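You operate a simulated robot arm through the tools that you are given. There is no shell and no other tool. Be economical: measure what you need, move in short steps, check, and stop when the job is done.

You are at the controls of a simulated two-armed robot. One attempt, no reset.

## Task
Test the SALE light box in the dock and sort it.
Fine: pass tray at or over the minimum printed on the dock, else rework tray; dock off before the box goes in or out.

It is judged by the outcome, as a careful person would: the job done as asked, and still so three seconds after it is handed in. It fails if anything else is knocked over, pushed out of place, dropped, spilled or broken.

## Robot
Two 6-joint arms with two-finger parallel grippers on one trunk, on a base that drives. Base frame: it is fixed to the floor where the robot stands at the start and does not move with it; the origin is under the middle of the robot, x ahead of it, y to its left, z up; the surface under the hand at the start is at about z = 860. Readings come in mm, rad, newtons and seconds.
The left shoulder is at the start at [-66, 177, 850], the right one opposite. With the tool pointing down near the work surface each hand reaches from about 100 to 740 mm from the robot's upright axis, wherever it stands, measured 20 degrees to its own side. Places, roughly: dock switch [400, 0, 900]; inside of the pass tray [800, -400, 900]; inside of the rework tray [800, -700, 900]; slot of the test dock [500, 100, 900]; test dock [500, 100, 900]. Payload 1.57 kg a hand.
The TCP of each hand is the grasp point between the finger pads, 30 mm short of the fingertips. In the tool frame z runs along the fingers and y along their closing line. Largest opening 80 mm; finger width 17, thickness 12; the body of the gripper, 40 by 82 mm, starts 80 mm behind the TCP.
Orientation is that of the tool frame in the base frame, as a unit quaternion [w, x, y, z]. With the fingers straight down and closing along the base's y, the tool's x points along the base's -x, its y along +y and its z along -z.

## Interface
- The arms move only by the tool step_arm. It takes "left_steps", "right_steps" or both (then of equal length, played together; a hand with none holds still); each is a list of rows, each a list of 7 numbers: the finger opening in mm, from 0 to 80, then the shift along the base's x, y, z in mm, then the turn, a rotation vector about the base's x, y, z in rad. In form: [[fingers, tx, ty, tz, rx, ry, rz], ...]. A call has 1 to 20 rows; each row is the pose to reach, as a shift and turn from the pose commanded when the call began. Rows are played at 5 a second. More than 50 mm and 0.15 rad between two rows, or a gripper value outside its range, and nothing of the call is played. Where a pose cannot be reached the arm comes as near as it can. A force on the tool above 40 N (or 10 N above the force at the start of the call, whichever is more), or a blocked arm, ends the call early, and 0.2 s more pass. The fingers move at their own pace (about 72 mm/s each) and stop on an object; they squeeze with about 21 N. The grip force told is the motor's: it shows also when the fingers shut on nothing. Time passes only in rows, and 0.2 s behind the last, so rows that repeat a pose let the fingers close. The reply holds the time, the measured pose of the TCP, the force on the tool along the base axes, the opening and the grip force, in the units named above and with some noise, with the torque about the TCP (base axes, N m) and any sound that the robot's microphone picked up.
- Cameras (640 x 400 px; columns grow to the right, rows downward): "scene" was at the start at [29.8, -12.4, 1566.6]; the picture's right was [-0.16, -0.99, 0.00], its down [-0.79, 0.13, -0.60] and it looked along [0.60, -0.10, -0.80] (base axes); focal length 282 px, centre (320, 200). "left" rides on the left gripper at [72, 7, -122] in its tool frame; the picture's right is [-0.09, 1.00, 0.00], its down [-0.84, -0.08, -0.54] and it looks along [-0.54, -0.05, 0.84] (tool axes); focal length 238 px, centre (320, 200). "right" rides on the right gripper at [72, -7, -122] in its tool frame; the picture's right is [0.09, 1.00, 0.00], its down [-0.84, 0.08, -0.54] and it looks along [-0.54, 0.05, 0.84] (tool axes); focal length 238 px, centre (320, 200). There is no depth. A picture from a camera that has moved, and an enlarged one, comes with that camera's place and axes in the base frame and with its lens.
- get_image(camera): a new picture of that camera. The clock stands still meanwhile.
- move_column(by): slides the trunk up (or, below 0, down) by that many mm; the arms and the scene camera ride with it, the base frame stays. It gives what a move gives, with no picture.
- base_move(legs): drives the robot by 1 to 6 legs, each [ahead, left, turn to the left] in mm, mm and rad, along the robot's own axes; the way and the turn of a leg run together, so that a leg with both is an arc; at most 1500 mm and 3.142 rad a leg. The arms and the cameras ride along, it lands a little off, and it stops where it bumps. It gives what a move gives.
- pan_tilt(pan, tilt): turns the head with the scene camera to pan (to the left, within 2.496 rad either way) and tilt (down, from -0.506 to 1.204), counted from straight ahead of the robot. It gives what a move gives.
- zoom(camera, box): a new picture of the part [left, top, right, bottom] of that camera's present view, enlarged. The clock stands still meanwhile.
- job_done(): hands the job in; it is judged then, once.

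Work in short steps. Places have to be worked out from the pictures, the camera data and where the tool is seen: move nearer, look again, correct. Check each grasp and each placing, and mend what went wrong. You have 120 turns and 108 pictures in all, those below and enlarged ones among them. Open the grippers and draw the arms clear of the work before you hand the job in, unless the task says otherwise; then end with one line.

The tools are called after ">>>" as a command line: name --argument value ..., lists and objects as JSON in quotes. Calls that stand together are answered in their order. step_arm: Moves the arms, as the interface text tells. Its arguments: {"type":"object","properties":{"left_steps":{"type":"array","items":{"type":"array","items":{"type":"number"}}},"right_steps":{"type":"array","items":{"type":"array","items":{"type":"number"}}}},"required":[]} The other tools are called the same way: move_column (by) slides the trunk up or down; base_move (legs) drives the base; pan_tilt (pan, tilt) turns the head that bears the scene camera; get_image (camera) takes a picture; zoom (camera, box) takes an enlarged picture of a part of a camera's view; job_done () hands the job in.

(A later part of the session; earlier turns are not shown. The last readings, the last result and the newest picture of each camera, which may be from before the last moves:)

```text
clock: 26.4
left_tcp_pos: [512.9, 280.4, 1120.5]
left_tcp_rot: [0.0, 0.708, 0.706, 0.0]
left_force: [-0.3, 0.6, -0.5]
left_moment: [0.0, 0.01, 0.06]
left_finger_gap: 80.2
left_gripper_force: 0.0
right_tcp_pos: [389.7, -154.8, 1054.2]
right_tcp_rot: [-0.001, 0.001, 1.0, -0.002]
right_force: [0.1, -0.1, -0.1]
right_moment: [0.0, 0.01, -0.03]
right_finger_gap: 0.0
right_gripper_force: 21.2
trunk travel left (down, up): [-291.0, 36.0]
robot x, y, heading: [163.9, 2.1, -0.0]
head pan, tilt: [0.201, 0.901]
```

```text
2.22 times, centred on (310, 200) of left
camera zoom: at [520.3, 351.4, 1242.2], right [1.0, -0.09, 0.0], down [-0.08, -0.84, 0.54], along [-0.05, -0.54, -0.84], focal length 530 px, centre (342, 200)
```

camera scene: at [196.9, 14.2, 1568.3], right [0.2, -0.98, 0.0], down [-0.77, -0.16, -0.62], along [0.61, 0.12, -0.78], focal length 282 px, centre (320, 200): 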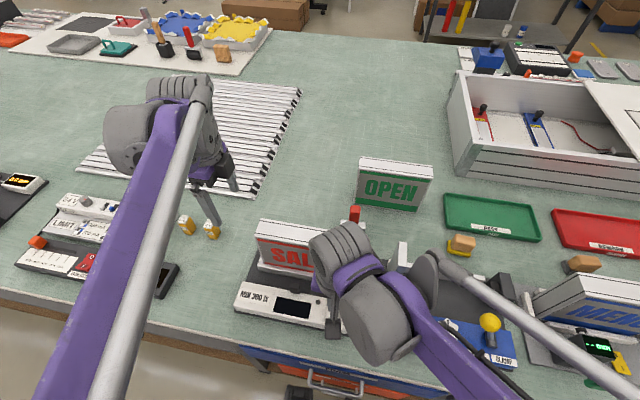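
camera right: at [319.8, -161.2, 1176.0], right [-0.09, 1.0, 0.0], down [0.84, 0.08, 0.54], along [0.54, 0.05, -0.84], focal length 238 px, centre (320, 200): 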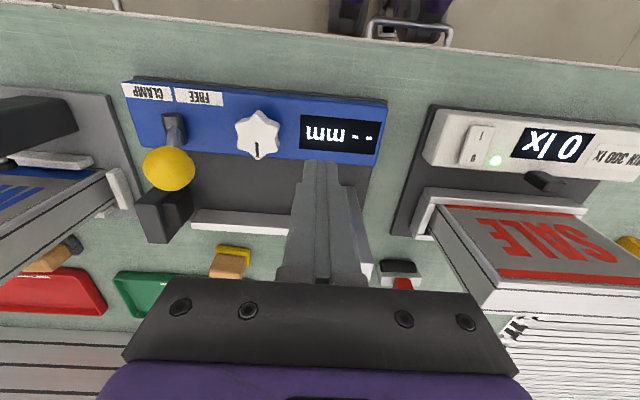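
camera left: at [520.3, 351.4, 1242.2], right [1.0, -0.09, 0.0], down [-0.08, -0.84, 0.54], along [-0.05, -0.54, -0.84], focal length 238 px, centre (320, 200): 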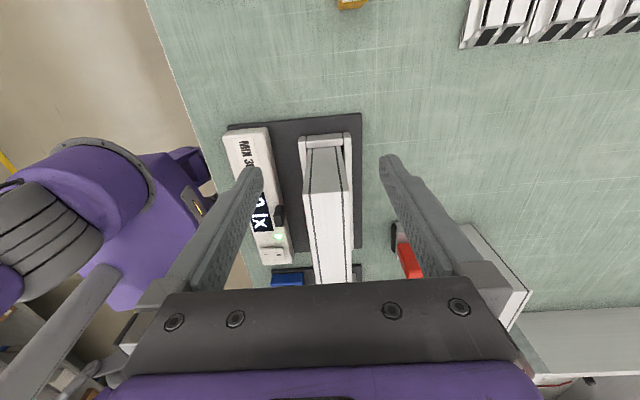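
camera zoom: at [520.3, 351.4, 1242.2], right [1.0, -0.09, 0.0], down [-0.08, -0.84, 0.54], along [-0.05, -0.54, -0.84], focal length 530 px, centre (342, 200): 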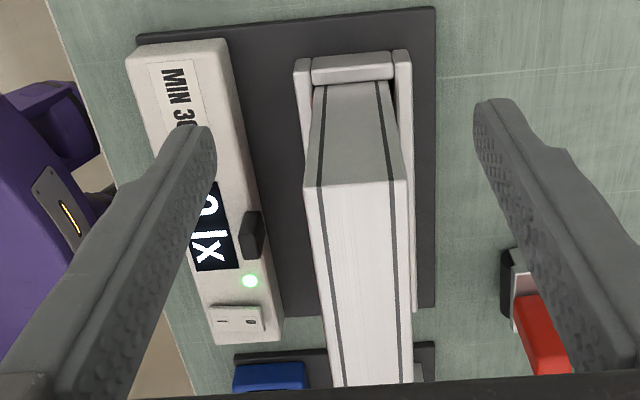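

The left end shows no gap, so the box is against the left wall and off-centre. I turn the dock off first by pressing the O end, in gentle steps.

>>> step_arm --right_steps '[[0, 0, 40, 0, 0, 0, 0], [0, 8, 85, 0, 0, 0, 0], [0, 16, 130, 0, 0, 0, 0], [0, 24, 180, 0, 0, 0, 0], [0, 24, 180, -40, 0, 0, 0], [0, 24, 180, -80, 0, 0, 0], [0, 24, 180, -90, 0, 0, 0], [0, 24, 180, -95, 0, 0, 0], [0, 24, 180, -100, 0, 0, 0], [0, 24, 180, -104, 0, 0, 0], [0, 24, 180, -107, 0, 0, 0], [0, 24, 180, -110, 0, 0, 0], [0, 24, 180, -113, 0, 0, 0], [0, 24, 180, -116, 0, 0, 0]]'

>>> get_image --camera "right"

```text
refused: row 4 steps farther than a row can; nothing moved
```

```text
70 pictures are left
camera right: at [319.8, -161.2, 1176.0], right [-0.09, 1.0, 0.0], down [0.84, 0.08, 0.54], along [0.54, 0.05, -0.84], focal length 238 px, centre (320, 200)
```

right: 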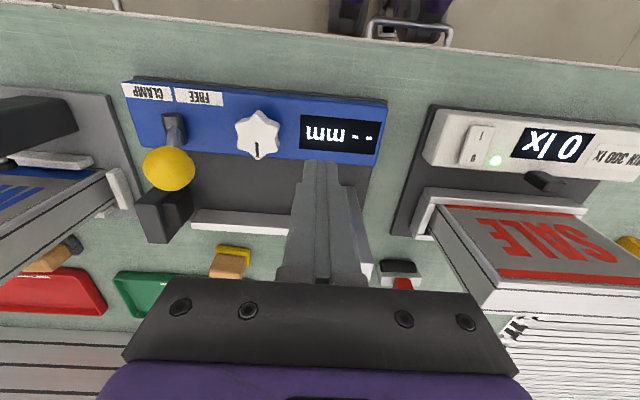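

I repeat the move with shorter rows.

>>> step_arm --right_steps '[[0, 0, 40, 0, 0, 0, 0], [0, 8, 80, 0, 0, 0, 0], [0, 16, 120, 0, 0, 0, 0], [0, 22, 160, 0, 0, 0, 0], [0, 24, 180, 0, 0, 0, 0], [0, 24, 180, -40, 0, 0, 0], [0, 24, 180, -80, 0, 0, 0], [0, 24, 180, -90, 0, 0, 0], [0, 24, 180, -95, 0, 0, 0], [0, 24, 180, -100, 0, 0, 0], [0, 24, 180, -104, 0, 0, 0], [0, 24, 180, -107, 0, 0, 0], [0, 24, 180, -110, 0, 0, 0], [0, 24, 180, -113, 0, 0, 0], [0, 24, 180, -116, 0, 0, 0]]'

>>> get_image --camera "right"

```text
clock: 29.4
left_tcp_pos: [512.0, 279.5, 1121.5]
left_tcp_rot: [0.0, 0.708, 0.707, 0.0]
left_force: [-0.3, -0.4, 0.4]
left_moment: [-0.02, -0.02, -0.01]
left_finger_gap: 80.0
left_gripper_force: 0.0
right_tcp_pos: [412.8, 25.7, 944.1]
right_tcp_rot: [-0.002, 0.001, 1.0, -0.001]
right_force: [-2.5, -3.2, 26.1]
right_moment: [-0.09, 0.32, -0.05]
right_finger_gap: 0.0
right_gripper_force: 21.4
trunk travel left (down, up): [-291.0, 36.0]
robot x, y, heading: [167.7, -1.5, -0.0]
head pan, tilt: [0.201, 0.901]
stopped in row 14 (right hand): the force on the tool passed its limit at 48 N (the readings are from after the stop); the commanded pose is now the measured one
```

```text
69 pictures are left
camera right: at [342.5, 19.0, 1065.5], right [-0.09, 1.0, 0.0], down [0.84, 0.08, 0.54], along [0.54, 0.05, -0.84], focal length 238 px, centre (320, 200)
```

right: 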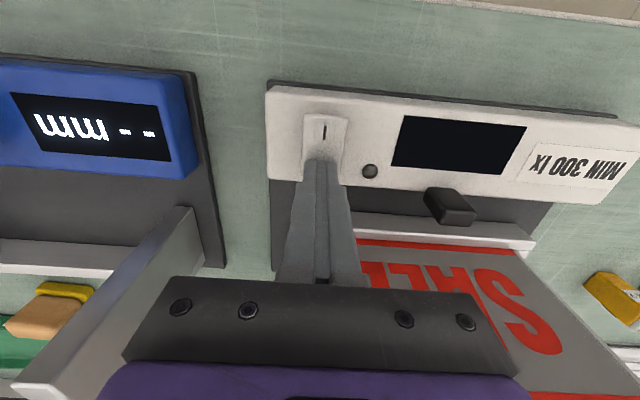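

The dock is off. I withdraw the right hand to the side.

>>> step_arm --right_steps '[[0, 0, 0, 20, 0, 0, 0], [0, 0, 0, 60, 0, 0, 0], [0, 0, -20, 95, 0, 0, 0], [0, 0, -60, 110, 0, 0, 0], [0, 0, -100, 120, 0, 0, 0], [0, 0, -140, 130, 0, 0, 0], [0, 0, -180, 140, 0, 0, 0], [0, 0, -220, 140, 0, 0, 0]]'

>>> step_arm --left_steps '[[80, 0, -40, 0, 0, 0, 0], [80, 0, -80, 0, 0, 0, 0], [80, 0, -120, 0, 0, 0, 0], [80, 0, -160, 0, 0, 0, 0], [80, 0, -160, -40, 0, 0, 0], [80, 0, -160, -80, 0, 0, 0], [80, 0, -160, -115, 0, 0, 0], [80, 0, -160, -136, 0, 0, 0], [80, 0, -160, -136, 0, 0, 0], [30, 0, -160, -136, 0, 0, 0], [30, 0, -160, -136, 0, 0, 0], [30, 0, -160, -136, 0, 0, 0]]'

```text
clock: 31.2
left_tcp_pos: [512.9, 278.6, 1119.7]
left_tcp_rot: [0.0, 0.709, 0.705, -0.001]
left_force: [0.5, 0.1, 0.2]
left_moment: [0.01, -0.02, -0.02]
left_finger_gap: 80.0
left_gripper_force: 0.2
right_tcp_pos: [413.4, -195.3, 1082.0]
right_tcp_rot: [-0.002, 0.001, 1.0, 0.0]
right_force: [0.4, 0.1, 0.8]
right_moment: [0.03, 0.03, 0.02]
right_finger_gap: 0.1
right_gripper_force: 21.1
trunk travel left (down, up): [-291.0, 36.0]
robot x, y, heading: [167.4, 2.0, -0.004]
head pan, tilt: [0.201, 0.901]
```

```text
clock: 33.8
left_tcp_pos: [514.4, 118.8, 985.5]
left_tcp_rot: [-0.001, 0.707, 0.707, 0.0]
left_force: [-1.2, 0.0, 0.0]
left_moment: [-0.04, 0.01, 0.02]
left_finger_gap: 50.0
left_gripper_force: 21.3
right_tcp_pos: [412.2, -195.1, 1081.8]
right_tcp_rot: [-0.003, 0.001, 1.0, -0.001]
right_force: [0.6, -0.8, 0.1]
right_moment: [-0.01, -0.02, -0.01]
right_finger_gap: 0.1
right_gripper_force: 21.5
trunk travel left (down, up): [-291.0, 36.0]
robot x, y, heading: [166.4, -0.7, 0.004]
head pan, tilt: [0.201, 0.901]
```

Regripped. I lift it 8 mm, keeping it in the slot, shift it 4.5 mm to the right, and lower it back to contact.

>>> step_arm --left_steps '[[30, 0, 0, 4, 0, 0, 0], [30, 0, 0, 8, 0, 0, 0], [30, 0, -2, 8, 0, 0, 0], [30, 0, -4.5, 8, 0, 0, 0], [30, 0, -4.5, 8, 0, 0, 0], [30, 0, -4.5, 4, 0, 0, 0], [30, 0, -4.5, 1, 0, 0, 0], [30, 0, -4.5, -1, 0, 0, 0], [30, 0, -4.5, -2, 0, 0, 0], [30, 0, -4.5, -2, 0, 0, 0]]'

>>> zoom --camera "scene" --box '[260, 210, 340, 300]'

```text
clock: 36.0
left_tcp_pos: [513.9, 115.7, 982.7]
left_tcp_rot: [0.0, 0.708, 0.706, 0.0]
left_force: [3.1, 0.7, 14.6]
left_moment: [-0.06, -0.02, -0.01]
left_finger_gap: 49.8
left_gripper_force: 20.6
right_tcp_pos: [412.0, -195.0, 1081.1]
right_tcp_rot: [-0.002, 0.001, 1.0, -0.001]
right_force: [0.3, 1.4, -0.9]
right_moment: [0.03, 0.05, -0.04]
right_finger_gap: 0.1
right_gripper_force: 21.1
trunk travel left (down, up): [-291.0, 36.0]
robot x, y, heading: [166.4, 0.5, 0.002]
head pan, tilt: [0.201, 0.901]
```

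```text
4.44 times, centred on (300, 255) of scene
camera zoom: at [197.0, 14.2, 1568.4], right [0.2, -0.98, 0.0], down [-0.77, -0.16, -0.62], along [0.61, 0.12, -0.78], focal length 1254 px, centre (409, -44)
```

zoom: 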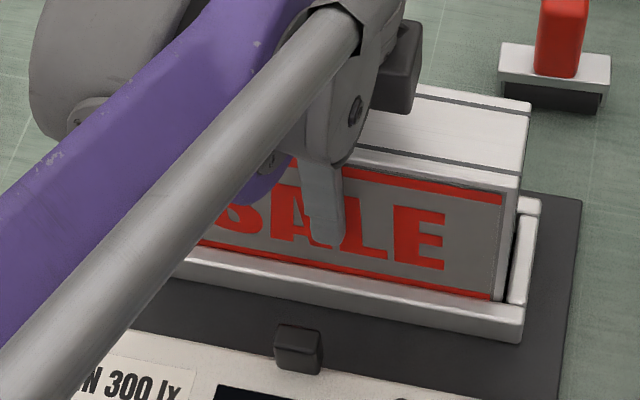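

The box is now centred, with about 4 mm at the right end. I release it, move the left hand away, and check.

>>> step_arm --left_steps '[[80, 0, 0, 2, 0, 0, 0], [80, 0, 0, 2, 0, 0, 0], [80, 0, 0, 2, 0, 0, 0], [80, 0, 0, 40, 0, 0, 0], [80, 0, 0, 80, 0, 0, 0], [80, 0, 0, 120, 0, 0, 0], [80, 0, 40, 140, 0, 0, 0], [80, 0, 80, 140, 0, 0, 0], [80, 0, 120, 140, 0, 0, 0], [80, 0, 165, 140, 0, 0, 0], [80, 0, 165, 140, 0, 0, 0]]'

>>> zoom --camera "scene" --box '[260, 210, 340, 300]'

>>> zoom --camera "left" --box '[220, 110, 400, 290]'

```text
clock: 38.4
left_tcp_pos: [512.5, 279.4, 1121.9]
left_tcp_rot: [0.0, 0.708, 0.706, 0.001]
left_force: [-0.2, 0.0, 0.2]
left_moment: [0.0, 0.01, 0.03]
left_finger_gap: 80.0
left_gripper_force: 0.0
right_tcp_pos: [411.6, -194.7, 1082.0]
right_tcp_rot: [-0.003, 0.001, 1.0, -0.001]
right_force: [-0.4, 0.5, -0.3]
right_moment: [0.04, 0.02, 0.01]
right_finger_gap: 0.0
right_gripper_force: 20.5
trunk travel left (down, up): [-291.0, 36.0]
robot x, y, heading: [170.9, -0.0, -0.002]
head pan, tilt: [0.201, 0.901]
```

```text
4.44 times, centred on (300, 255) of scene
camera zoom: at [197.1, 13.7, 1568.3], right [0.2, -0.98, 0.0], down [-0.77, -0.15, -0.62], along [0.61, 0.12, -0.78], focal length 1254 px, centre (409, -44)
```

zoom: 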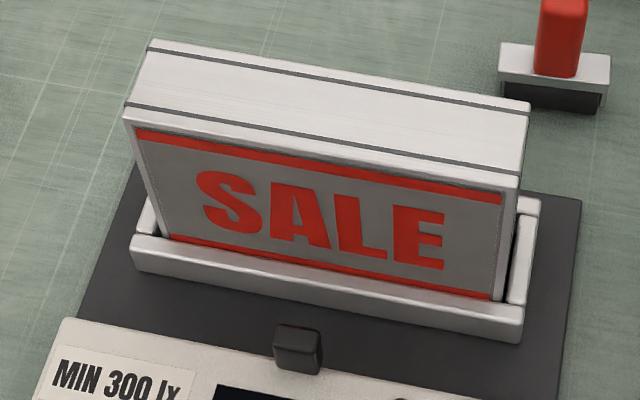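

```text
2.22 times, centred on (310, 200) of left
camera zoom: at [519.6, 352.2, 1243.2], right [1.0, -0.09, 0.0], down [-0.08, -0.84, 0.54], along [-0.05, -0.54, -0.84], focal length 530 px, centre (342, 200)
```

zoom: 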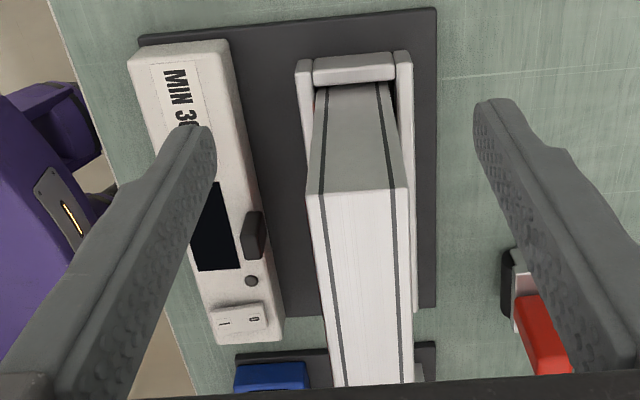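

The box is centred. I press the I end again, with slow final steps.

>>> step_arm --right_steps '[[0, -6, 40, 0, 0, 0, 0], [0, -12, 80, 0, 0, 0, 0], [0, -18, 120, 0, 0, 0, 0], [0, -24, 160, 0, 0, 0, 0], [0, -24, 200, 0, 0, 0, 0], [0, -24, 220, -20, 0, 0, 0], [0, -24, 220, -65, 0, 0, 0], [0, -24, 220, -110, 0, 0, 0], [0, -24, 220, -122, 0, 0, 0], [0, -24, 220, -128, 0, 0, 0], [0, -24, 220, -132, 0, 0, 0], [0, -24, 220, -135, 0, 0, 0], [0, -24, 220, -138, 0, 0, 0], [0, -24, 220, -141, 0, 0, 0], [0, -24, 220, -144, 0, 0, 0], [0, -24, 220, -147, 0, 0, 0]]'

>>> get_image --camera "right"

```text
clock: 41.4
left_tcp_pos: [511.9, 279.8, 1120.8]
left_tcp_rot: [0.001, 0.708, 0.707, 0.0]
left_force: [0.1, -0.4, 0.1]
left_moment: [0.03, -0.01, 0.03]
left_finger_gap: 80.0
left_gripper_force: 0.1
right_tcp_pos: [389.0, 26.7, 945.3]
right_tcp_rot: [-0.004, 0.001, 1.0, -0.002]
right_force: [-7.0, -3.4, 28.6]
right_moment: [-0.09, -0.02, -0.05]
right_finger_gap: 0.0
right_gripper_force: 21.2
trunk travel left (down, up): [-291.0, 36.0]
robot x, y, heading: [165.1, -0.5, -0.007]
head pan, tilt: [0.201, 0.901]
stopped in row 14 (right hand): the force on the tool passed its limit at 49 N (the readings are from after the stop); the commanded pose is now the measured one
```

```text
65 pictures are left
camera right: at [318.5, 19.4, 1066.3], right [-0.09, 1.0, 0.0], down [0.84, 0.08, 0.54], along [0.53, 0.05, -0.84], focal length 238 px, centre (320, 200)
```

right: 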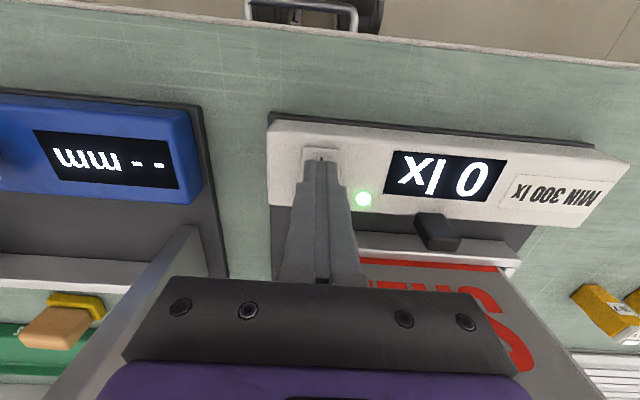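

It still reads 0 lx while pressed. I draw back and let it settle for a longer look.

>>> step_arm --right_steps '[[0, 0, 0, 20, 0, 0, 0], [0, 0, 0, 60, 0, 0, 0], [0, 0, -20, 95, 0, 0, 0], [0, 0, -60, 110, 0, 0, 0], [0, 0, -100, 120, 0, 0, 0], [0, 0, -140, 130, 0, 0, 0], [0, 0, -180, 140, 0, 0, 0], [0, 0, -220, 140, 0, 0, 0], [0, 0, -220, 140, 0, 0, 0], [0, 0, -220, 140, 0, 0, 0], [0, 0, -220, 140, 0, 0, 0], [0, 0, -220, 140, 0, 0, 0], [0, 0, -220, 140, 0, 0, 0]]'

>>> zoom --camera "scene" --box '[220, 190, 380, 340]'

```text
clock: 44.2
left_tcp_pos: [512.4, 280.7, 1120.7]
left_tcp_rot: [0.0, 0.708, 0.706, 0.0]
left_force: [-0.5, -0.8, -0.3]
left_moment: [0.04, 0.02, -0.01]
left_finger_gap: 79.9
left_gripper_force: 0.2
right_tcp_pos: [389.9, -193.0, 1086.2]
right_tcp_rot: [-0.002, 0.001, 1.0, -0.002]
right_force: [-0.4, 0.0, 0.5]
right_moment: [0.02, -0.01, -0.01]
right_finger_gap: 0.2
right_gripper_force: 20.5
trunk travel left (down, up): [-291.0, 36.0]
robot x, y, heading: [166.4, -0.4, -0.004]
head pan, tilt: [0.201, 0.901]
```

```text
2.67 times, centred on (300, 265) of scene
camera zoom: at [197.1, 14.3, 1568.3], right [0.2, -0.98, 0.0], down [-0.77, -0.16, -0.62], along [0.61, 0.12, -0.78], focal length 752 px, centre (373, 27)
```

zoom: 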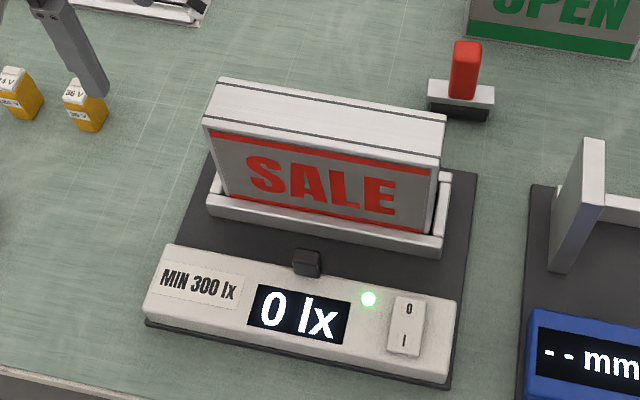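

It still reads 0 lx. Before calling the box dead I want to see its underside contacts. I switch the dock off first.

>>> step_arm --right_steps '[[0, 6, 40, 0, 0, 0, 0], [0, 12, 80, 0, 0, 0, 0], [0, 18, 120, 0, 0, 0, 0], [0, 24, 160, 0, 0, 0, 0], [0, 24, 200, 0, 0, 0, 0], [0, 24, 219, -20, 0, 0, 0], [0, 24, 219, -65, 0, 0, 0], [0, 24, 219, -110, 0, 0, 0], [0, 24, 219, -122, 0, 0, 0], [0, 24, 219, -128, 0, 0, 0], [0, 24, 219, -132, 0, 0, 0], [0, 24, 219, -135, 0, 0, 0], [0, 24, 219, -138, 0, 0, 0], [0, 24, 219, -141, 0, 0, 0], [0, 24, 219, -144, 0, 0, 0], [0, 24, 219, -147, 0, 0, 0], [0, 24, 219, -150, 0, 0, 0]]'

>>> get_image --camera "right"

```text
clock: 47.3
left_tcp_pos: [512.4, 279.8, 1120.9]
left_tcp_rot: [0.001, 0.708, 0.706, 0.0]
left_force: [-0.9, -0.1, 0.7]
left_moment: [0.01, -0.03, -0.01]
left_finger_gap: 79.9
left_gripper_force: 0.1
right_tcp_pos: [413.1, 24.6, 943.7]
right_tcp_rot: [-0.004, 0.001, 1.0, -0.003]
right_force: [-2.6, -4.6, 29.1]
right_moment: [-0.12, 0.34, -0.02]
right_finger_gap: 0.0
right_gripper_force: 21.0
trunk travel left (down, up): [-291.0, 36.0]
robot x, y, heading: [167.1, -0.2, 0.001]
head pan, tilt: [0.201, 0.901]
stopped in row 15 (right hand): the force on the tool passed its limit at 50 N (the readings are from after the stop); the commanded pose is now the measured one
```

```text
63 pictures are left
camera right: at [343.2, 18.4, 1065.6], right [-0.09, 1.0, 0.0], down [0.84, 0.08, 0.54], along [0.53, 0.04, -0.84], focal length 238 px, centre (320, 200)
```

right: 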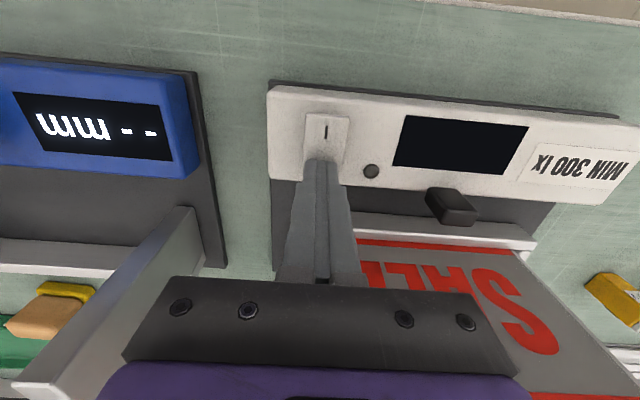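

The dock is off. I retreat the right hand, then regrip the box with the left and lift it straight up.

>>> step_arm --right_steps '[[0, 0, 0, 20, 0, 0, 0], [0, 0, 0, 60, 0, 0, 0], [0, 0, -20, 95, 0, 0, 0], [0, 0, -60, 110, 0, 0, 0], [0, 0, -100, 120, 0, 0, 0], [0, 0, -140, 130, 0, 0, 0], [0, 0, -180, 140, 0, 0, 0], [0, 0, -220, 140, 0, 0, 0]]'

>>> step_arm --left_steps '[[80, 0, -40, 0, 0, 0, 0], [80, 0, -80, 0, 0, 0, 0], [80, 0, -120, 0, 0, 0, 0], [80, 0, -165, 0, 0, 0, 0], [80, 0, -165, -40, 0, 0, 0], [80, 0, -165, -80, 0, 0, 0], [80, 0, -165, -115, 0, 0, 0], [80, 0, -165, -136, 0, 0, 0], [80, 0, -165, -136, 0, 0, 0], [30, 0, -165, -136, 0, 0, 0], [30, 0, -165, -136, 0, 0, 0], [30, 0, -165, -136, 0, 0, 0], [30, 0, -165, -120, 0, 0, 0], [30, 0, -165, -85, 0, 0, 0], [30, 0, -165, -45, 0, 0, 0], [30, 0, -165, 0, 0, 0, 0], [30, 20, -140, 40, 0, 0, 0], [30, 40, -110, 70, 0, 0, 0], [30, 60, -85, 100, 0, 0, 0], [30, 60, -85, 100, 0, 0, 0]]'

>>> get_image --camera "right"

>>> get_image --camera "scene"

```text
clock: 49.1
left_tcp_pos: [513.4, 280.5, 1120.2]
left_tcp_rot: [0.0, 0.708, 0.706, 0.0]
left_force: [-0.1, 0.6, -0.2]
left_moment: [0.03, 0.01, -0.01]
left_finger_gap: 80.2
left_gripper_force: 0.2
right_tcp_pos: [415.2, -196.3, 1084.2]
right_tcp_rot: [-0.002, 0.0, 1.0, -0.002]
right_force: [0.0, -0.5, 0.2]
right_moment: [0.02, 0.0, 0.02]
right_finger_gap: 0.0
right_gripper_force: 21.4
trunk travel left (down, up): [-291.0, 36.0]
robot x, y, heading: [166.0, 0.3, 0.001]
head pan, tilt: [0.201, 0.901]
```

```text
refused: row 17 steps farther than a row can; nothing moved
```

```text
62 pictures are left
camera right: at [344.0, -202.9, 1205.4], right [-0.09, 1.0, 0.0], down [0.84, 0.08, 0.54], along [0.53, 0.05, -0.84], focal length 238 px, centre (320, 200)
```

right: 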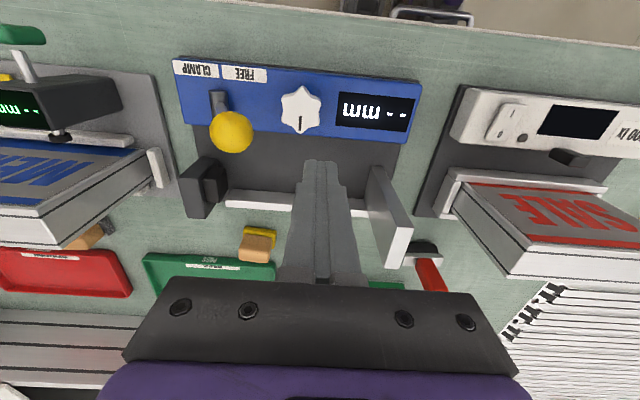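

```text
61 pictures are left
camera scene: at [197.3, 14.1, 1568.3], right [0.2, -0.98, 0.0], down [-0.77, -0.15, -0.62], along [0.61, 0.12, -0.78], focal length 282 px, centre (320, 200)
```

scene: 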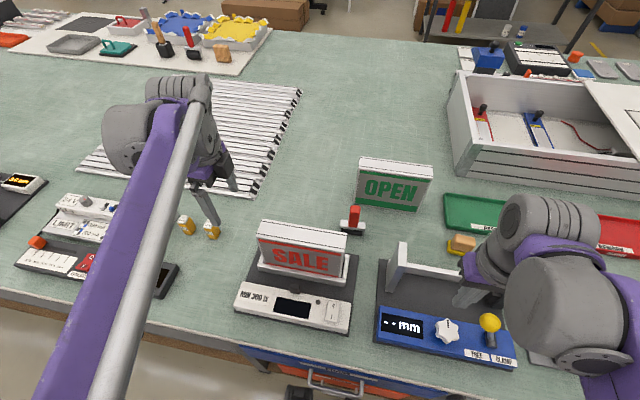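

I regrip and lift in two calls with shorter rows.

>>> step_arm --left_steps '[[80, 0, -40, 0, 0, 0, 0], [80, 0, -80, 0, 0, 0, 0], [80, 0, -120, 0, 0, 0, 0], [80, 0, -165, 0, 0, 0, 0], [80, 0, -165, -40, 0, 0, 0], [80, 0, -165, -80, 0, 0, 0], [80, 0, -165, -115, 0, 0, 0], [80, 0, -165, -136, 0, 0, 0], [80, 0, -165, -136, 0, 0, 0], [30, 0, -165, -136, 0, 0, 0], [30, 0, -165, -136, 0, 0, 0], [30, 0, -165, -136, 0, 0, 0], [30, 0, -165, -120, 0, 0, 0], [30, 0, -165, -85, 0, 0, 0], [30, 0, -165, -45, 0, 0, 0], [30, 0, -165, 0, 0, 0, 0], [30, 15, -150, 30, 0, 0, 0], [30, 30, -135, 60, 0, 0, 0], [30, 45, -120, 90, 0, 0, 0], [30, 60, -105, 120, 0, 0, 0]]'

>>> get_image --camera "scene"

```text
clock: 53.3
left_tcp_pos: [574.6, 177.5, 1239.1]
left_tcp_rot: [0.0, 0.708, 0.706, -0.001]
left_force: [0.2, 0.2, -5.7]
left_moment: [-0.04, 0.03, -0.03]
left_finger_gap: 50.1
left_gripper_force: 21.0
right_tcp_pos: [415.5, -196.9, 1083.0]
right_tcp_rot: [-0.003, 0.001, 1.0, -0.003]
right_force: [0.4, -0.6, 0.6]
right_moment: [0.0, 0.0, 0.01]
right_finger_gap: 0.0
right_gripper_force: 20.7
trunk travel left (down, up): [-291.0, 36.0]
robot x, y, heading: [166.6, -0.3, -0.003]
head pan, tilt: [0.201, 0.901]
```

```text
60 pictures are left
camera scene: at [198.6, 14.9, 1568.3], right [0.2, -0.98, 0.0], down [-0.77, -0.16, -0.62], along [0.61, 0.12, -0.78], focal length 282 px, centre (320, 200)
```

scene: 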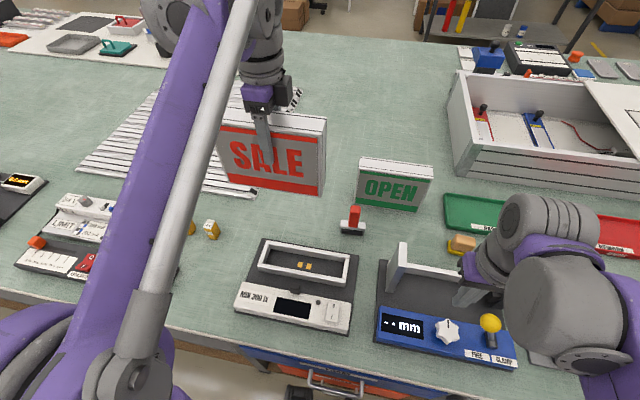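

The box is at about 1127 underneath. I pitch the right hand forward in place so its camera looks forward and up at the underside.

>>> step_arm --right_steps '[[0, 0, 8, 0, 0, -0.14, 0], [0, 0, 16, 0, 0, -0.28, 0], [0, 0, 24, 0, 0, -0.42, 0], [0, 0, 32, 0, 0, -0.56, 0], [0, 0, 40, 0, 0, -0.7, 0], [0, 0, 48, 0, 0, -0.84, 0], [0, 0, 56, 0, 0, -0.98, 0], [0, 0, 64, 0, 0, -1.12, 0], [0, 0, 72, 0, 0, -1.26, 0], [0, 0, 80, 0, 0, -1.4, 0], [0, 0, 80, 0, 0, -1.4, 0]]'

>>> get_image --camera "right"

```text
clock: 55.7
left_tcp_pos: [574.1, 177.2, 1239.2]
left_tcp_rot: [0.0, 0.708, 0.706, 0.001]
left_force: [-0.3, -0.2, -6.5]
left_moment: [-0.04, 0.01, -0.01]
left_finger_gap: 50.0
left_gripper_force: 20.7
right_tcp_pos: [438.5, -85.3, 1065.7]
right_tcp_rot: [0.642, 0.002, 0.767, -0.001]
right_force: [-0.5, 1.1, 0.1]
right_moment: [-0.01, -0.04, 0.0]
right_finger_gap: 0.2
right_gripper_force: 21.0
right hand out of reach, approached as far as the arm can: row 5, 6, 7, 8, 9, 10, 11
trunk travel left (down, up): [-291.0, 36.0]
robot x, y, heading: [167.7, 0.0, -0.004]
head pan, tilt: [0.201, 0.901]
```

```text
59 pictures are left
camera right: at [306.5, -91.4, 1016.5], right [-0.01, 1.0, -0.09], down [-0.39, 0.08, 0.92], along [0.92, 0.05, 0.38], focal length 238 px, centre (320, 200)
```

right: 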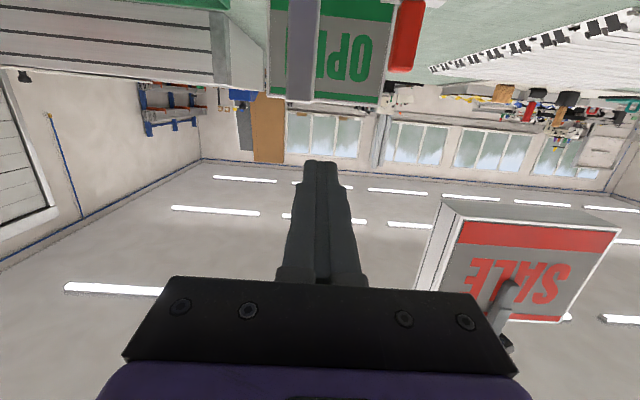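

The underside is now in view, upside down. I zoom in.

>>> zoom --camera "right" --box '[400, 180, 640, 340]'

```text
2.50 times, centred on (520, 260) of right
camera zoom: at [306.5, -91.4, 1016.5], right [-0.01, 1.0, -0.09], down [-0.39, 0.08, 0.92], along [0.92, 0.05, 0.38], focal length 596 px, centre (-180, 50)
```

zoom: 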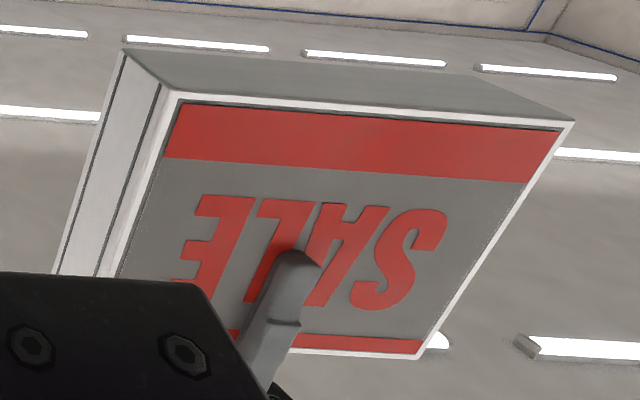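

The underside shows no pads and the front and ends are plain, so I want to see the back. I turn the box with the left wrist toward the cameras.

>>> step_arm --left_steps '[[30, 0, 0, 0, 0, 0, -0.14], [30, 0, 0, 0, 0, 0, -0.28], [30, 0, 0, 0, 0, 0, -0.42], [30, 0, 0, 0, 0, 0, -0.56], [30, 0, 0, 0, 0, 0, -0.7], [30, 0, 0, 0, 0, 0, -0.84], [30, 0, 0, 0, 0, 0, -0.98], [30, 0, 0, 0, 0, 0, -1.12], [30, 0, 0, 0, 0, 0, -1.26], [30, 0, 0, 0, 0, 0, -1.4], [30, 0, 0, 0, 0, 0, -1.57], [30, 0, 0, 0, 0, 0, -1.57]]'

>>> get_image --camera "right"

>>> get_image --camera "scene"

```text
refused: row 11 steps farther than a row can; nothing moved
```

```text
57 pictures are left
camera right: at [306.5, -91.4, 1016.5], right [-0.01, 1.0, -0.09], down [-0.39, 0.08, 0.92], along [0.92, 0.05, 0.38], focal length 238 px, centre (320, 200)
```

right: 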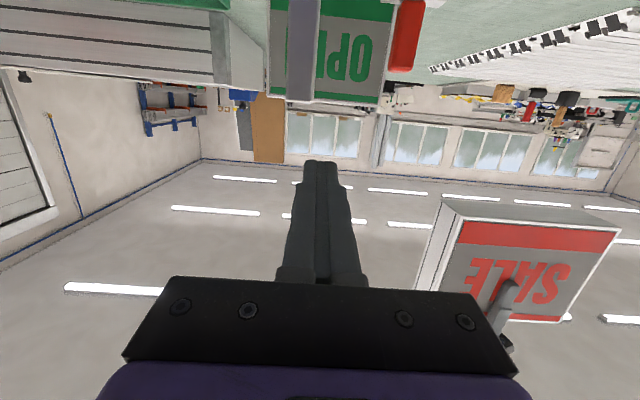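

```text
56 pictures are left
camera scene: at [197.6, 14.7, 1568.3], right [0.2, -0.98, 0.0], down [-0.77, -0.16, -0.62], along [0.61, 0.12, -0.78], focal length 282 px, centre (320, 200)
```

scene: 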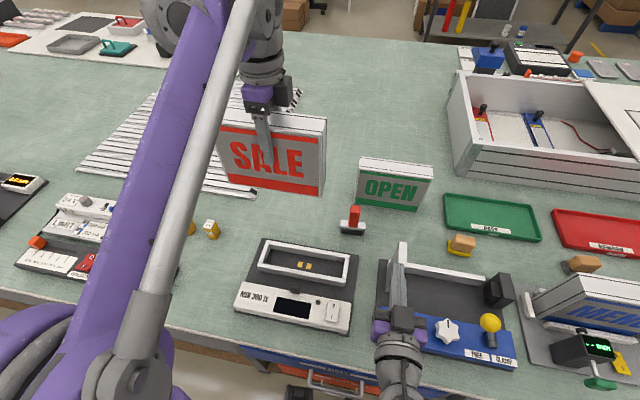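

I retry with rows within the limit.

>>> step_arm --left_steps '[[30, 0, 0, 0, 0, 0, -0.14], [30, 0, 0, 0, 0, 0, -0.28], [30, 0, 0, 0, 0, 0, -0.42], [30, 0, 0, 0, 0, 0, -0.56], [30, 0, 0, 0, 0, 0, -0.7], [30, 0, 0, 0, 0, 0, -0.84], [30, 0, 0, 0, 0, 0, -0.98], [30, 0, 0, 0, 0, 0, -1.12], [30, 0, 0, 0, 0, 0, -1.26], [30, 0, 0, 0, 0, 0, -1.4], [30, 0, 0, 0, 0, 0, -1.53], [30, 0, 0, 0, 0, 0, -1.53]]'

>>> get_image --camera "right"

>>> get_image --camera "scene"

```text
clock: 58.3
left_tcp_pos: [571.4, 144.3, 1239.7]
left_tcp_rot: [-0.001, 1.0, 0.022, 0.0]
left_force: [0.5, -0.3, -5.8]
left_moment: [-0.02, 0.04, 0.03]
left_finger_gap: 50.1
left_gripper_force: 20.6
left hand out of reach, approached as far as the arm can: row 11, 12
right_tcp_pos: [439.4, -84.3, 1066.7]
right_tcp_rot: [0.641, 0.002, 0.767, -0.001]
right_force: [0.3, -0.2, 0.6]
right_moment: [0.0, -0.02, -0.04]
right_finger_gap: 0.0
right_gripper_force: 20.9
trunk travel left (down, up): [-291.0, 36.0]
robot x, y, heading: [167.8, 0.7, -0.003]
head pan, tilt: [0.201, 0.901]
```

```text
55 pictures are left
camera right: at [306.6, -91.2, 1016.7], right [-0.01, 1.0, -0.09], down [-0.39, 0.08, 0.92], along [0.92, 0.05, 0.38], focal length 238 px, centre (320, 200)
```

right: 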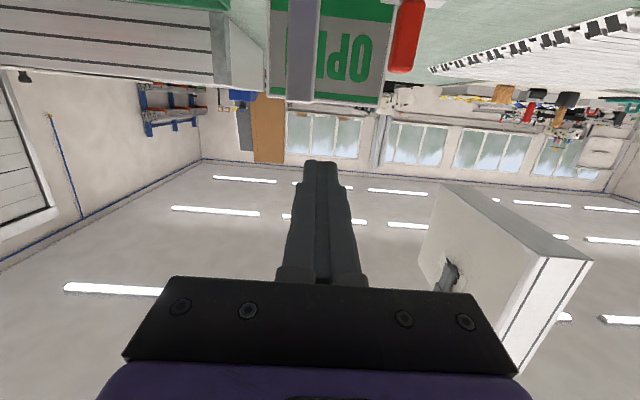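

```text
54 pictures are left
camera scene: at [197.5, 15.0, 1568.3], right [0.2, -0.98, 0.0], down [-0.77, -0.16, -0.62], along [0.61, 0.12, -0.78], focal length 282 px, centre (320, 200)
```

scene: 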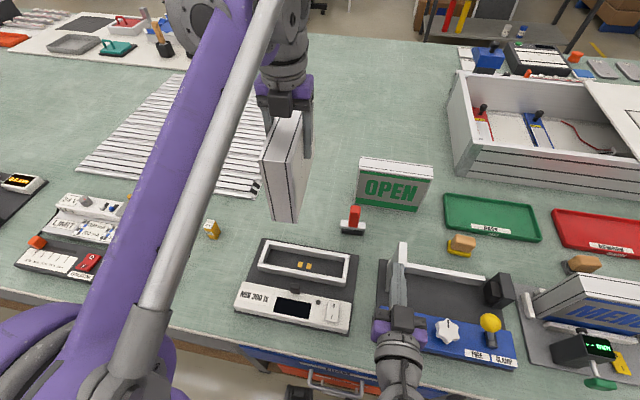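

>>> zoom --camera "right" --box '[400, 160, 620, 390]'

>>> zoom --camera "scene" --box '[240, 80, 340, 240]'

```text
1.74 times, centred on (510, 275) of right
camera zoom: at [306.6, -91.2, 1016.7], right [-0.01, 1.0, -0.09], down [-0.39, 0.08, 0.92], along [0.92, 0.05, 0.38], focal length 414 px, centre (-10, 70)
```

zoom: 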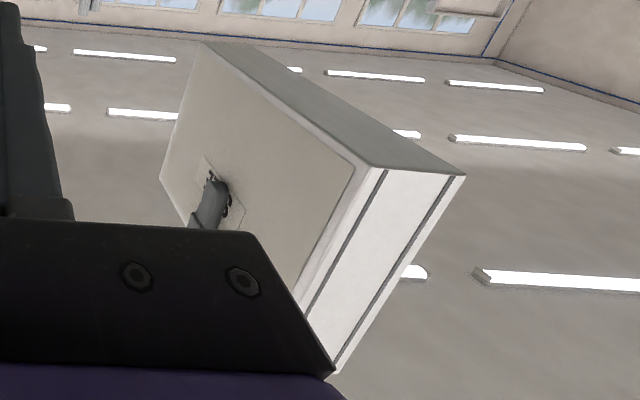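

```text
2.50 times, centred on (290, 160) of scene
camera zoom: at [197.5, 15.0, 1568.3], right [0.2, -0.98, 0.0], down [-0.77, -0.16, -0.62], along [0.61, 0.12, -0.78], focal length 705 px, centre (395, 300)
```

zoom: 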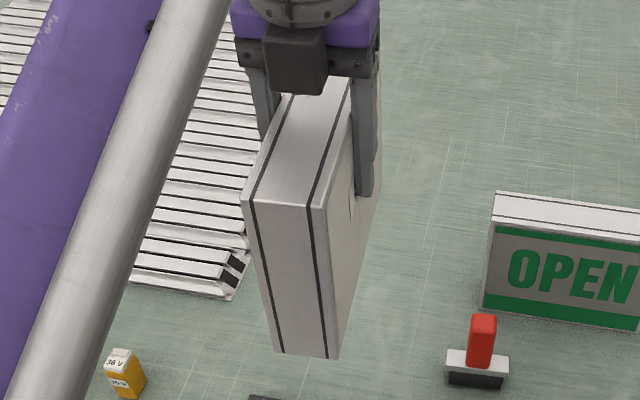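

The back has something under the finger, perhaps a label or hatch. I set the box down on the free table area in this orientation to look at it uncovered.

>>> step_arm --left_steps '[[30, 20, 6, -25, 0, 0, 0], [30, 40, 12, -50, 0, 0, 0], [30, 60, 18, -80, 0, 0, 0], [30, 80, 24, -115, 0, 0, 0], [30, 100, 30, -150, 0, 0, 0], [30, 115, 36, -180, 0, 0, 0], [30, 119, 36, -215, 0, 0, 0], [30, 119, 36, -238, 0, 0, 0], [30, 119, 36, -248, 0, 0, 0], [30, 119, 36, -254, 0, 0, 0], [30, 119, 36, -254, 0, 0, 0]]'

>>> get_image --camera "right"

```text
clock: 60.7
left_tcp_pos: [688.3, 146.1, 988.2]
left_tcp_rot: [-0.008, 0.999, 0.033, 0.001]
left_force: [0.9, 0.2, -6.0]
left_moment: [-0.02, 0.01, 0.0]
left_finger_gap: 49.9
left_gripper_force: 20.8
left hand out of reach, approached as far as the arm can: row 1, 2, 3, 4, 5, 6, 7, 8, 9, 10, 11
right_tcp_pos: [438.7, -85.0, 1066.7]
right_tcp_rot: [0.641, 0.003, 0.767, -0.002]
right_force: [-0.5, -0.5, -0.3]
right_moment: [-0.01, -0.02, -0.02]
right_finger_gap: 0.3
right_gripper_force: 21.1
trunk travel left (down, up): [-291.0, 36.0]
robot x, y, heading: [168.2, -4.3, -0.003]
head pan, tilt: [0.201, 0.901]
```

```text
51 pictures are left
camera right: at [306.6, -91.6, 1016.7], right [-0.01, 1.0, -0.09], down [-0.39, 0.08, 0.92], along [0.92, 0.04, 0.38], focal length 238 px, centre (320, 200)
```

right: 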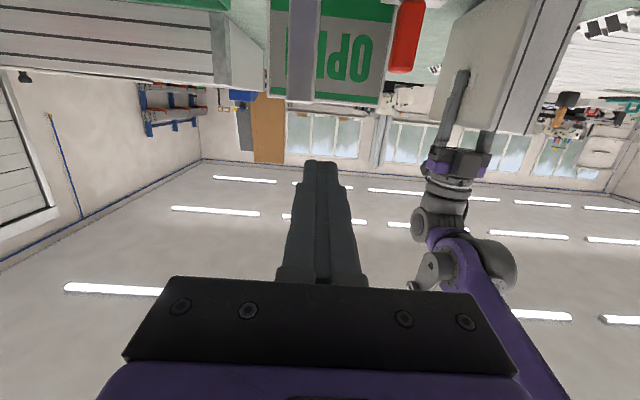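

The wrist is at its limit. I turn it back slightly and lower the last ~8 mm.

>>> step_arm --left_steps '[[30, 0, 5, 0, 0, 0, 0.1], [30, 0, 8, 0, 0, 0, 0.2], [30, 0, 8, -3, 0, 0, 0.2], [30, 0, 8, -6, 0, 0, 0.2], [30, 0, 8, -8, 0, 0, 0.2], [30, 0, 8, -10, 0, 0, 0.2], [30, 0, 8, -12, 0, 0, 0.2]]'

```text
clock: 62.3
left_tcp_pos: [687.9, 152.5, 976.4]
left_tcp_rot: [0.001, 0.993, 0.12, 0.0]
left_force: [0.3, -0.2, -5.7]
left_moment: [0.01, 0.0, 0.0]
left_finger_gap: 49.5
left_gripper_force: 21.6
right_tcp_pos: [438.7, -85.3, 1066.7]
right_tcp_rot: [0.642, 0.002, 0.767, -0.001]
right_force: [-0.6, 0.1, -0.4]
right_moment: [0.01, -0.02, 0.02]
right_finger_gap: 0.3
right_gripper_force: 21.2
trunk travel left (down, up): [-291.0, 36.0]
robot x, y, heading: [166.2, -3.9, -0.002]
head pan, tilt: [0.201, 0.901]
```

Still not touching (-5.7 N), so I keep lowering in small steps.

>>> step_arm --left_steps '[[30, 0, 0, -2, 0, 0, 0], [30, 0, 0, -4, 0, 0, 0], [30, 0, 0, -4, 0, 0, 0]]'

```text
clock: 63.1
left_tcp_pos: [688.3, 152.7, 973.3]
left_tcp_rot: [0.0, 0.993, 0.119, 0.001]
left_force: [3.0, -0.5, 14.6]
left_moment: [-0.06, 0.01, 0.0]
left_finger_gap: 49.9
left_gripper_force: 20.8
right_tcp_pos: [437.9, -85.5, 1067.5]
right_tcp_rot: [0.642, 0.003, 0.767, -0.002]
right_force: [-0.7, 0.0, 0.6]
right_moment: [0.0, 0.01, 0.01]
right_finger_gap: 0.2
right_gripper_force: 20.7
trunk travel left (down, up): [-291.0, 36.0]
robot x, y, heading: [167.0, -0.4, 0.0]
head pan, tilt: [0.201, 0.901]
```

It is down on the table. I release it and raise the hand away for a clear look at the back.

>>> step_arm --left_steps '[[80, 0, 0, 2, 0, 0, 0], [80, 0, 0, 2, 0, 0, 0], [80, 0, 0, 2, 0, 0, 0], [80, 0, 0, 40, 0, 0, 0], [80, 0, 0, 80, 0, 0, 0], [80, 0, 0, 110, 0, 0, 0], [80, 0, 30, 140, 0, 0, 0], [80, -20, 65, 140, 0, 0, 0.1], [80, -40, 100, 140, 0, 0, 0.2], [80, -60, 130, 140, 0, 0, 0.3], [80, -60, 130, 140, 0, 0, 0.3]]'

>>> get_image --camera "right"

>>> get_image --camera "scene"

```text
clock: 65.5
left_tcp_pos: [625.0, 282.3, 1111.5]
left_tcp_rot: [0.0, 0.964, 0.267, 0.0]
left_force: [0.3, -0.4, 0.5]
left_moment: [-0.02, 0.01, 0.0]
left_finger_gap: 79.9
left_gripper_force: 0.2
right_tcp_pos: [438.8, -84.8, 1067.0]
right_tcp_rot: [0.642, 0.002, 0.767, -0.001]
right_force: [0.1, -0.5, -0.2]
right_moment: [0.01, 0.01, 0.0]
right_finger_gap: 0.0
right_gripper_force: 21.0
trunk travel left (down, up): [-291.0, 36.0]
robot x, y, heading: [168.3, 1.4, -0.0]
head pan, tilt: [0.201, 0.901]
```

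```text
50 pictures are left
camera right: at [306.6, -92.0, 1016.7], right [-0.01, 1.0, -0.09], down [-0.39, 0.08, 0.92], along [0.92, 0.04, 0.38], focal length 238 px, centre (320, 200)
```

right: 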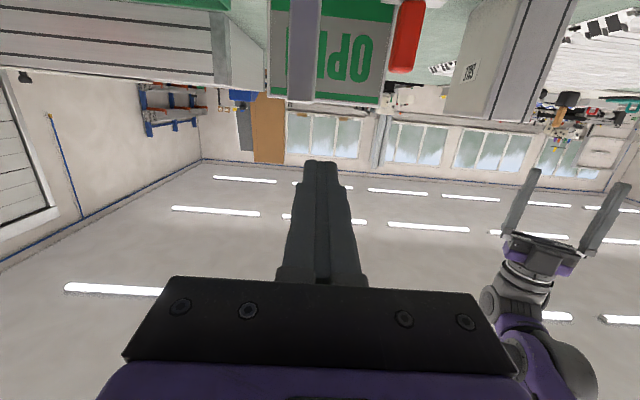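

```text
49 pictures are left
camera scene: at [197.6, 13.8, 1568.3], right [0.2, -0.98, 0.0], down [-0.77, -0.15, -0.62], along [0.61, 0.12, -0.78], focal length 282 px, centre (320, 200)
```

scene: 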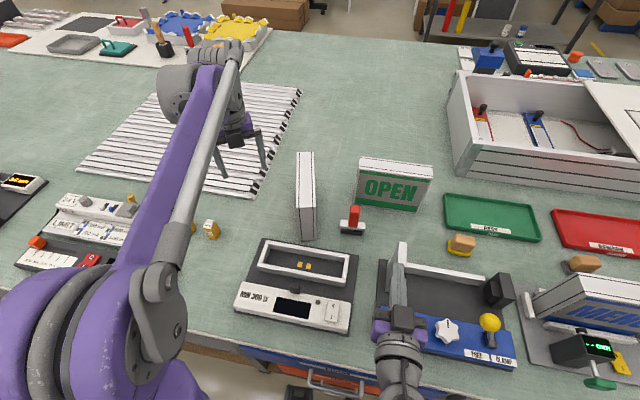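

A label shows on the back. I zoom in to read it.

>>> zoom --camera "right" --box '[430, 30, 520, 130]'

>>> zoom --camera "scene" --box '[270, 140, 340, 260]'

```text
4.00 times, centred on (475, 80) of right
camera zoom: at [306.6, -92.0, 1016.7], right [-0.01, 1.0, -0.09], down [-0.39, 0.08, 0.92], along [0.92, 0.04, 0.38], focal length 953 px, centre (-300, 680)
```

zoom: 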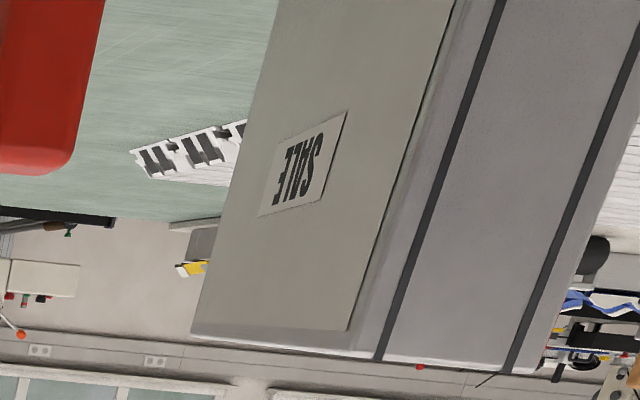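

```text
3.33 times, centred on (305, 200) of scene
camera zoom: at [197.6, 13.8, 1568.3], right [0.2, -0.98, 0.0], down [-0.77, -0.15, -0.62], along [0.61, 0.12, -0.78], focal length 940 px, centre (370, 200)
```

zoom: 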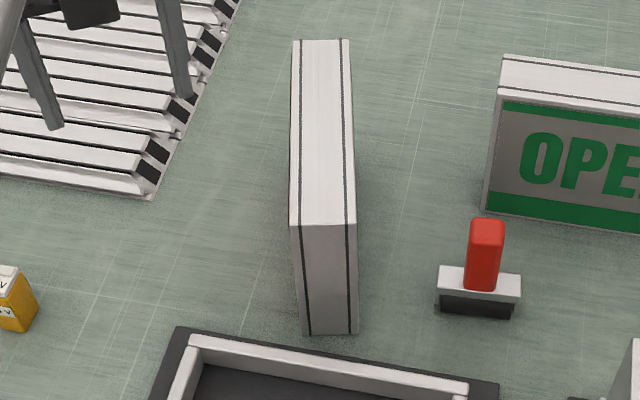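

The back carries only a "SALE" label, so there is no switch, battery or contact problem. The box was seated and centred, the dock worked, and it read 0 lx twice, below 300, so it goes to rework. I look at the right side to plan the placing.

>>> pan_tilt --pan -0.7 --tilt 0.75

>>> get_image --camera "scene"

```text
clock: 66.7
left_tcp_pos: [624.1, 281.8, 1110.6]
left_tcp_rot: [-0.001, 0.964, 0.266, -0.001]
left_force: [0.6, -0.6, 0.1]
left_moment: [-0.03, -0.03, 0.01]
left_finger_gap: 80.3
left_gripper_force: 0.0
right_tcp_pos: [437.5, -84.5, 1066.5]
right_tcp_rot: [0.641, 0.002, 0.768, -0.002]
right_force: [-0.9, 0.4, 1.3]
right_moment: [0.01, -0.02, 0.0]
right_finger_gap: 0.0
right_gripper_force: 20.6
trunk travel left (down, up): [-291.0, 36.0]
robot x, y, heading: [165.9, -0.4, 0.0]
head pan, tilt: [-0.7, 0.75]
```

```text
46 pictures are left
camera scene: at [186.5, -54.1, 1580.2], right [-0.64, -0.76, 0.0], down [-0.52, 0.44, -0.73], along [0.56, -0.47, -0.68], focal length 282 px, centre (320, 200)
```

scene: 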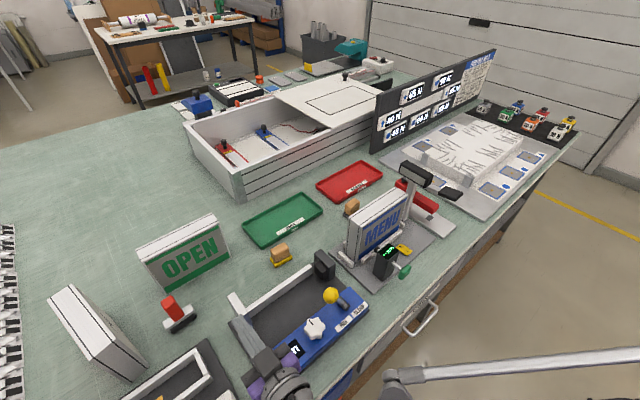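

The rework tray centre is at about (790, -715), roughly x 725–855 and y -590 to -850. I regrip the box with the left hand and fold the right hand back to pointing down.

>>> step_arm --left_steps '[[80, 20, -30, 0, 0, 0, -0.1], [80, 40, -60, 0, 0, 0, -0.2], [80, 60, -95, 0, 0, 0, -0.3], [80, 60, -130, 0, 0, 0, -0.3], [80, 60, -130, -30, 0, 0, -0.3], [80, 60, -130, -70, 0, 0, -0.3], [80, 60, -130, -110, 0, 0, -0.3], [80, 60, -130, -136, 0, 0, -0.3], [80, 60, -130, -136, 0, 0, -0.3], [30, 60, -130, -136, 0, 0, -0.3], [30, 60, -130, -136, 0, 0, -0.3], [30, 60, -130, -136, 0, 0, -0.3]]' --right_steps '[[0, 0, -8, 8, 0, 0.14, 0], [0, 0, -20, 16, 0, 0.28, 0], [0, 0, -30, 24, 0, 0.42, 0], [0, 0, -40, 32, 0, 0.56, 0], [0, 0, -50, 40, 0, 0.7, 0], [0, 0, -60, 48, 0, 0.84, 0], [0, 0, -70, 56, 0, 0.98, 0], [0, 0, -80, 64, 0, 1.12, 0], [0, 0, -90, 72, 0, 1.26, 0], [0, 0, -100, 80, 0, 1.395, 0], [0, 0, -110, 100, 0, 1.395, 0], [0, 0, -110, 120, 0, 1.395, 0]]'

>>> get_image --camera "left"

```text
clock: 69.3
left_tcp_pos: [688.2, 153.9, 974.2]
left_tcp_rot: [0.0, 0.993, 0.119, 0.0]
left_force: [-1.0, 0.2, 0.2]
left_moment: [-0.16, 0.26, -0.01]
left_finger_gap: 49.7
left_gripper_force: 20.9
right_tcp_pos: [439.1, -195.7, 1184.2]
right_tcp_rot: [-0.002, 0.001, 1.0, -0.002]
right_force: [-0.3, -0.5, 0.3]
right_moment: [0.06, 0.02, -0.01]
right_finger_gap: 0.0
right_gripper_force: 20.9
right hand out of reach, approached as far as the arm can: row 1, 2, 3, 4
trunk travel left (down, up): [-291.0, 36.0]
robot x, y, heading: [167.4, -3.3, -0.004]
head pan, tilt: [-0.7, 0.75]
```

```text
45 pictures are left
camera left: at [759.5, 163.6, 1097.9], right [0.15, -0.99, 0.0], down [-0.83, -0.12, 0.54], along [-0.54, -0.08, -0.84], focal length 238 px, centre (320, 200)
```

left: 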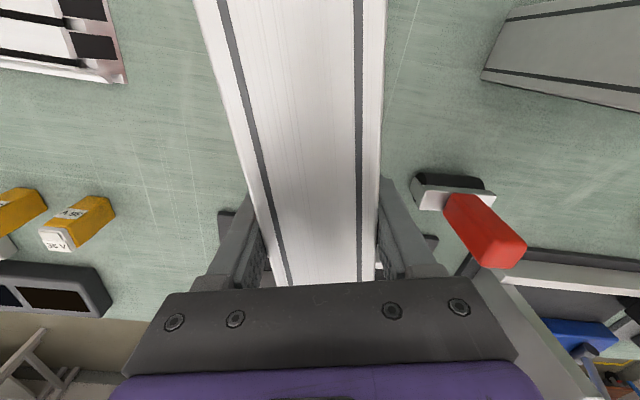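

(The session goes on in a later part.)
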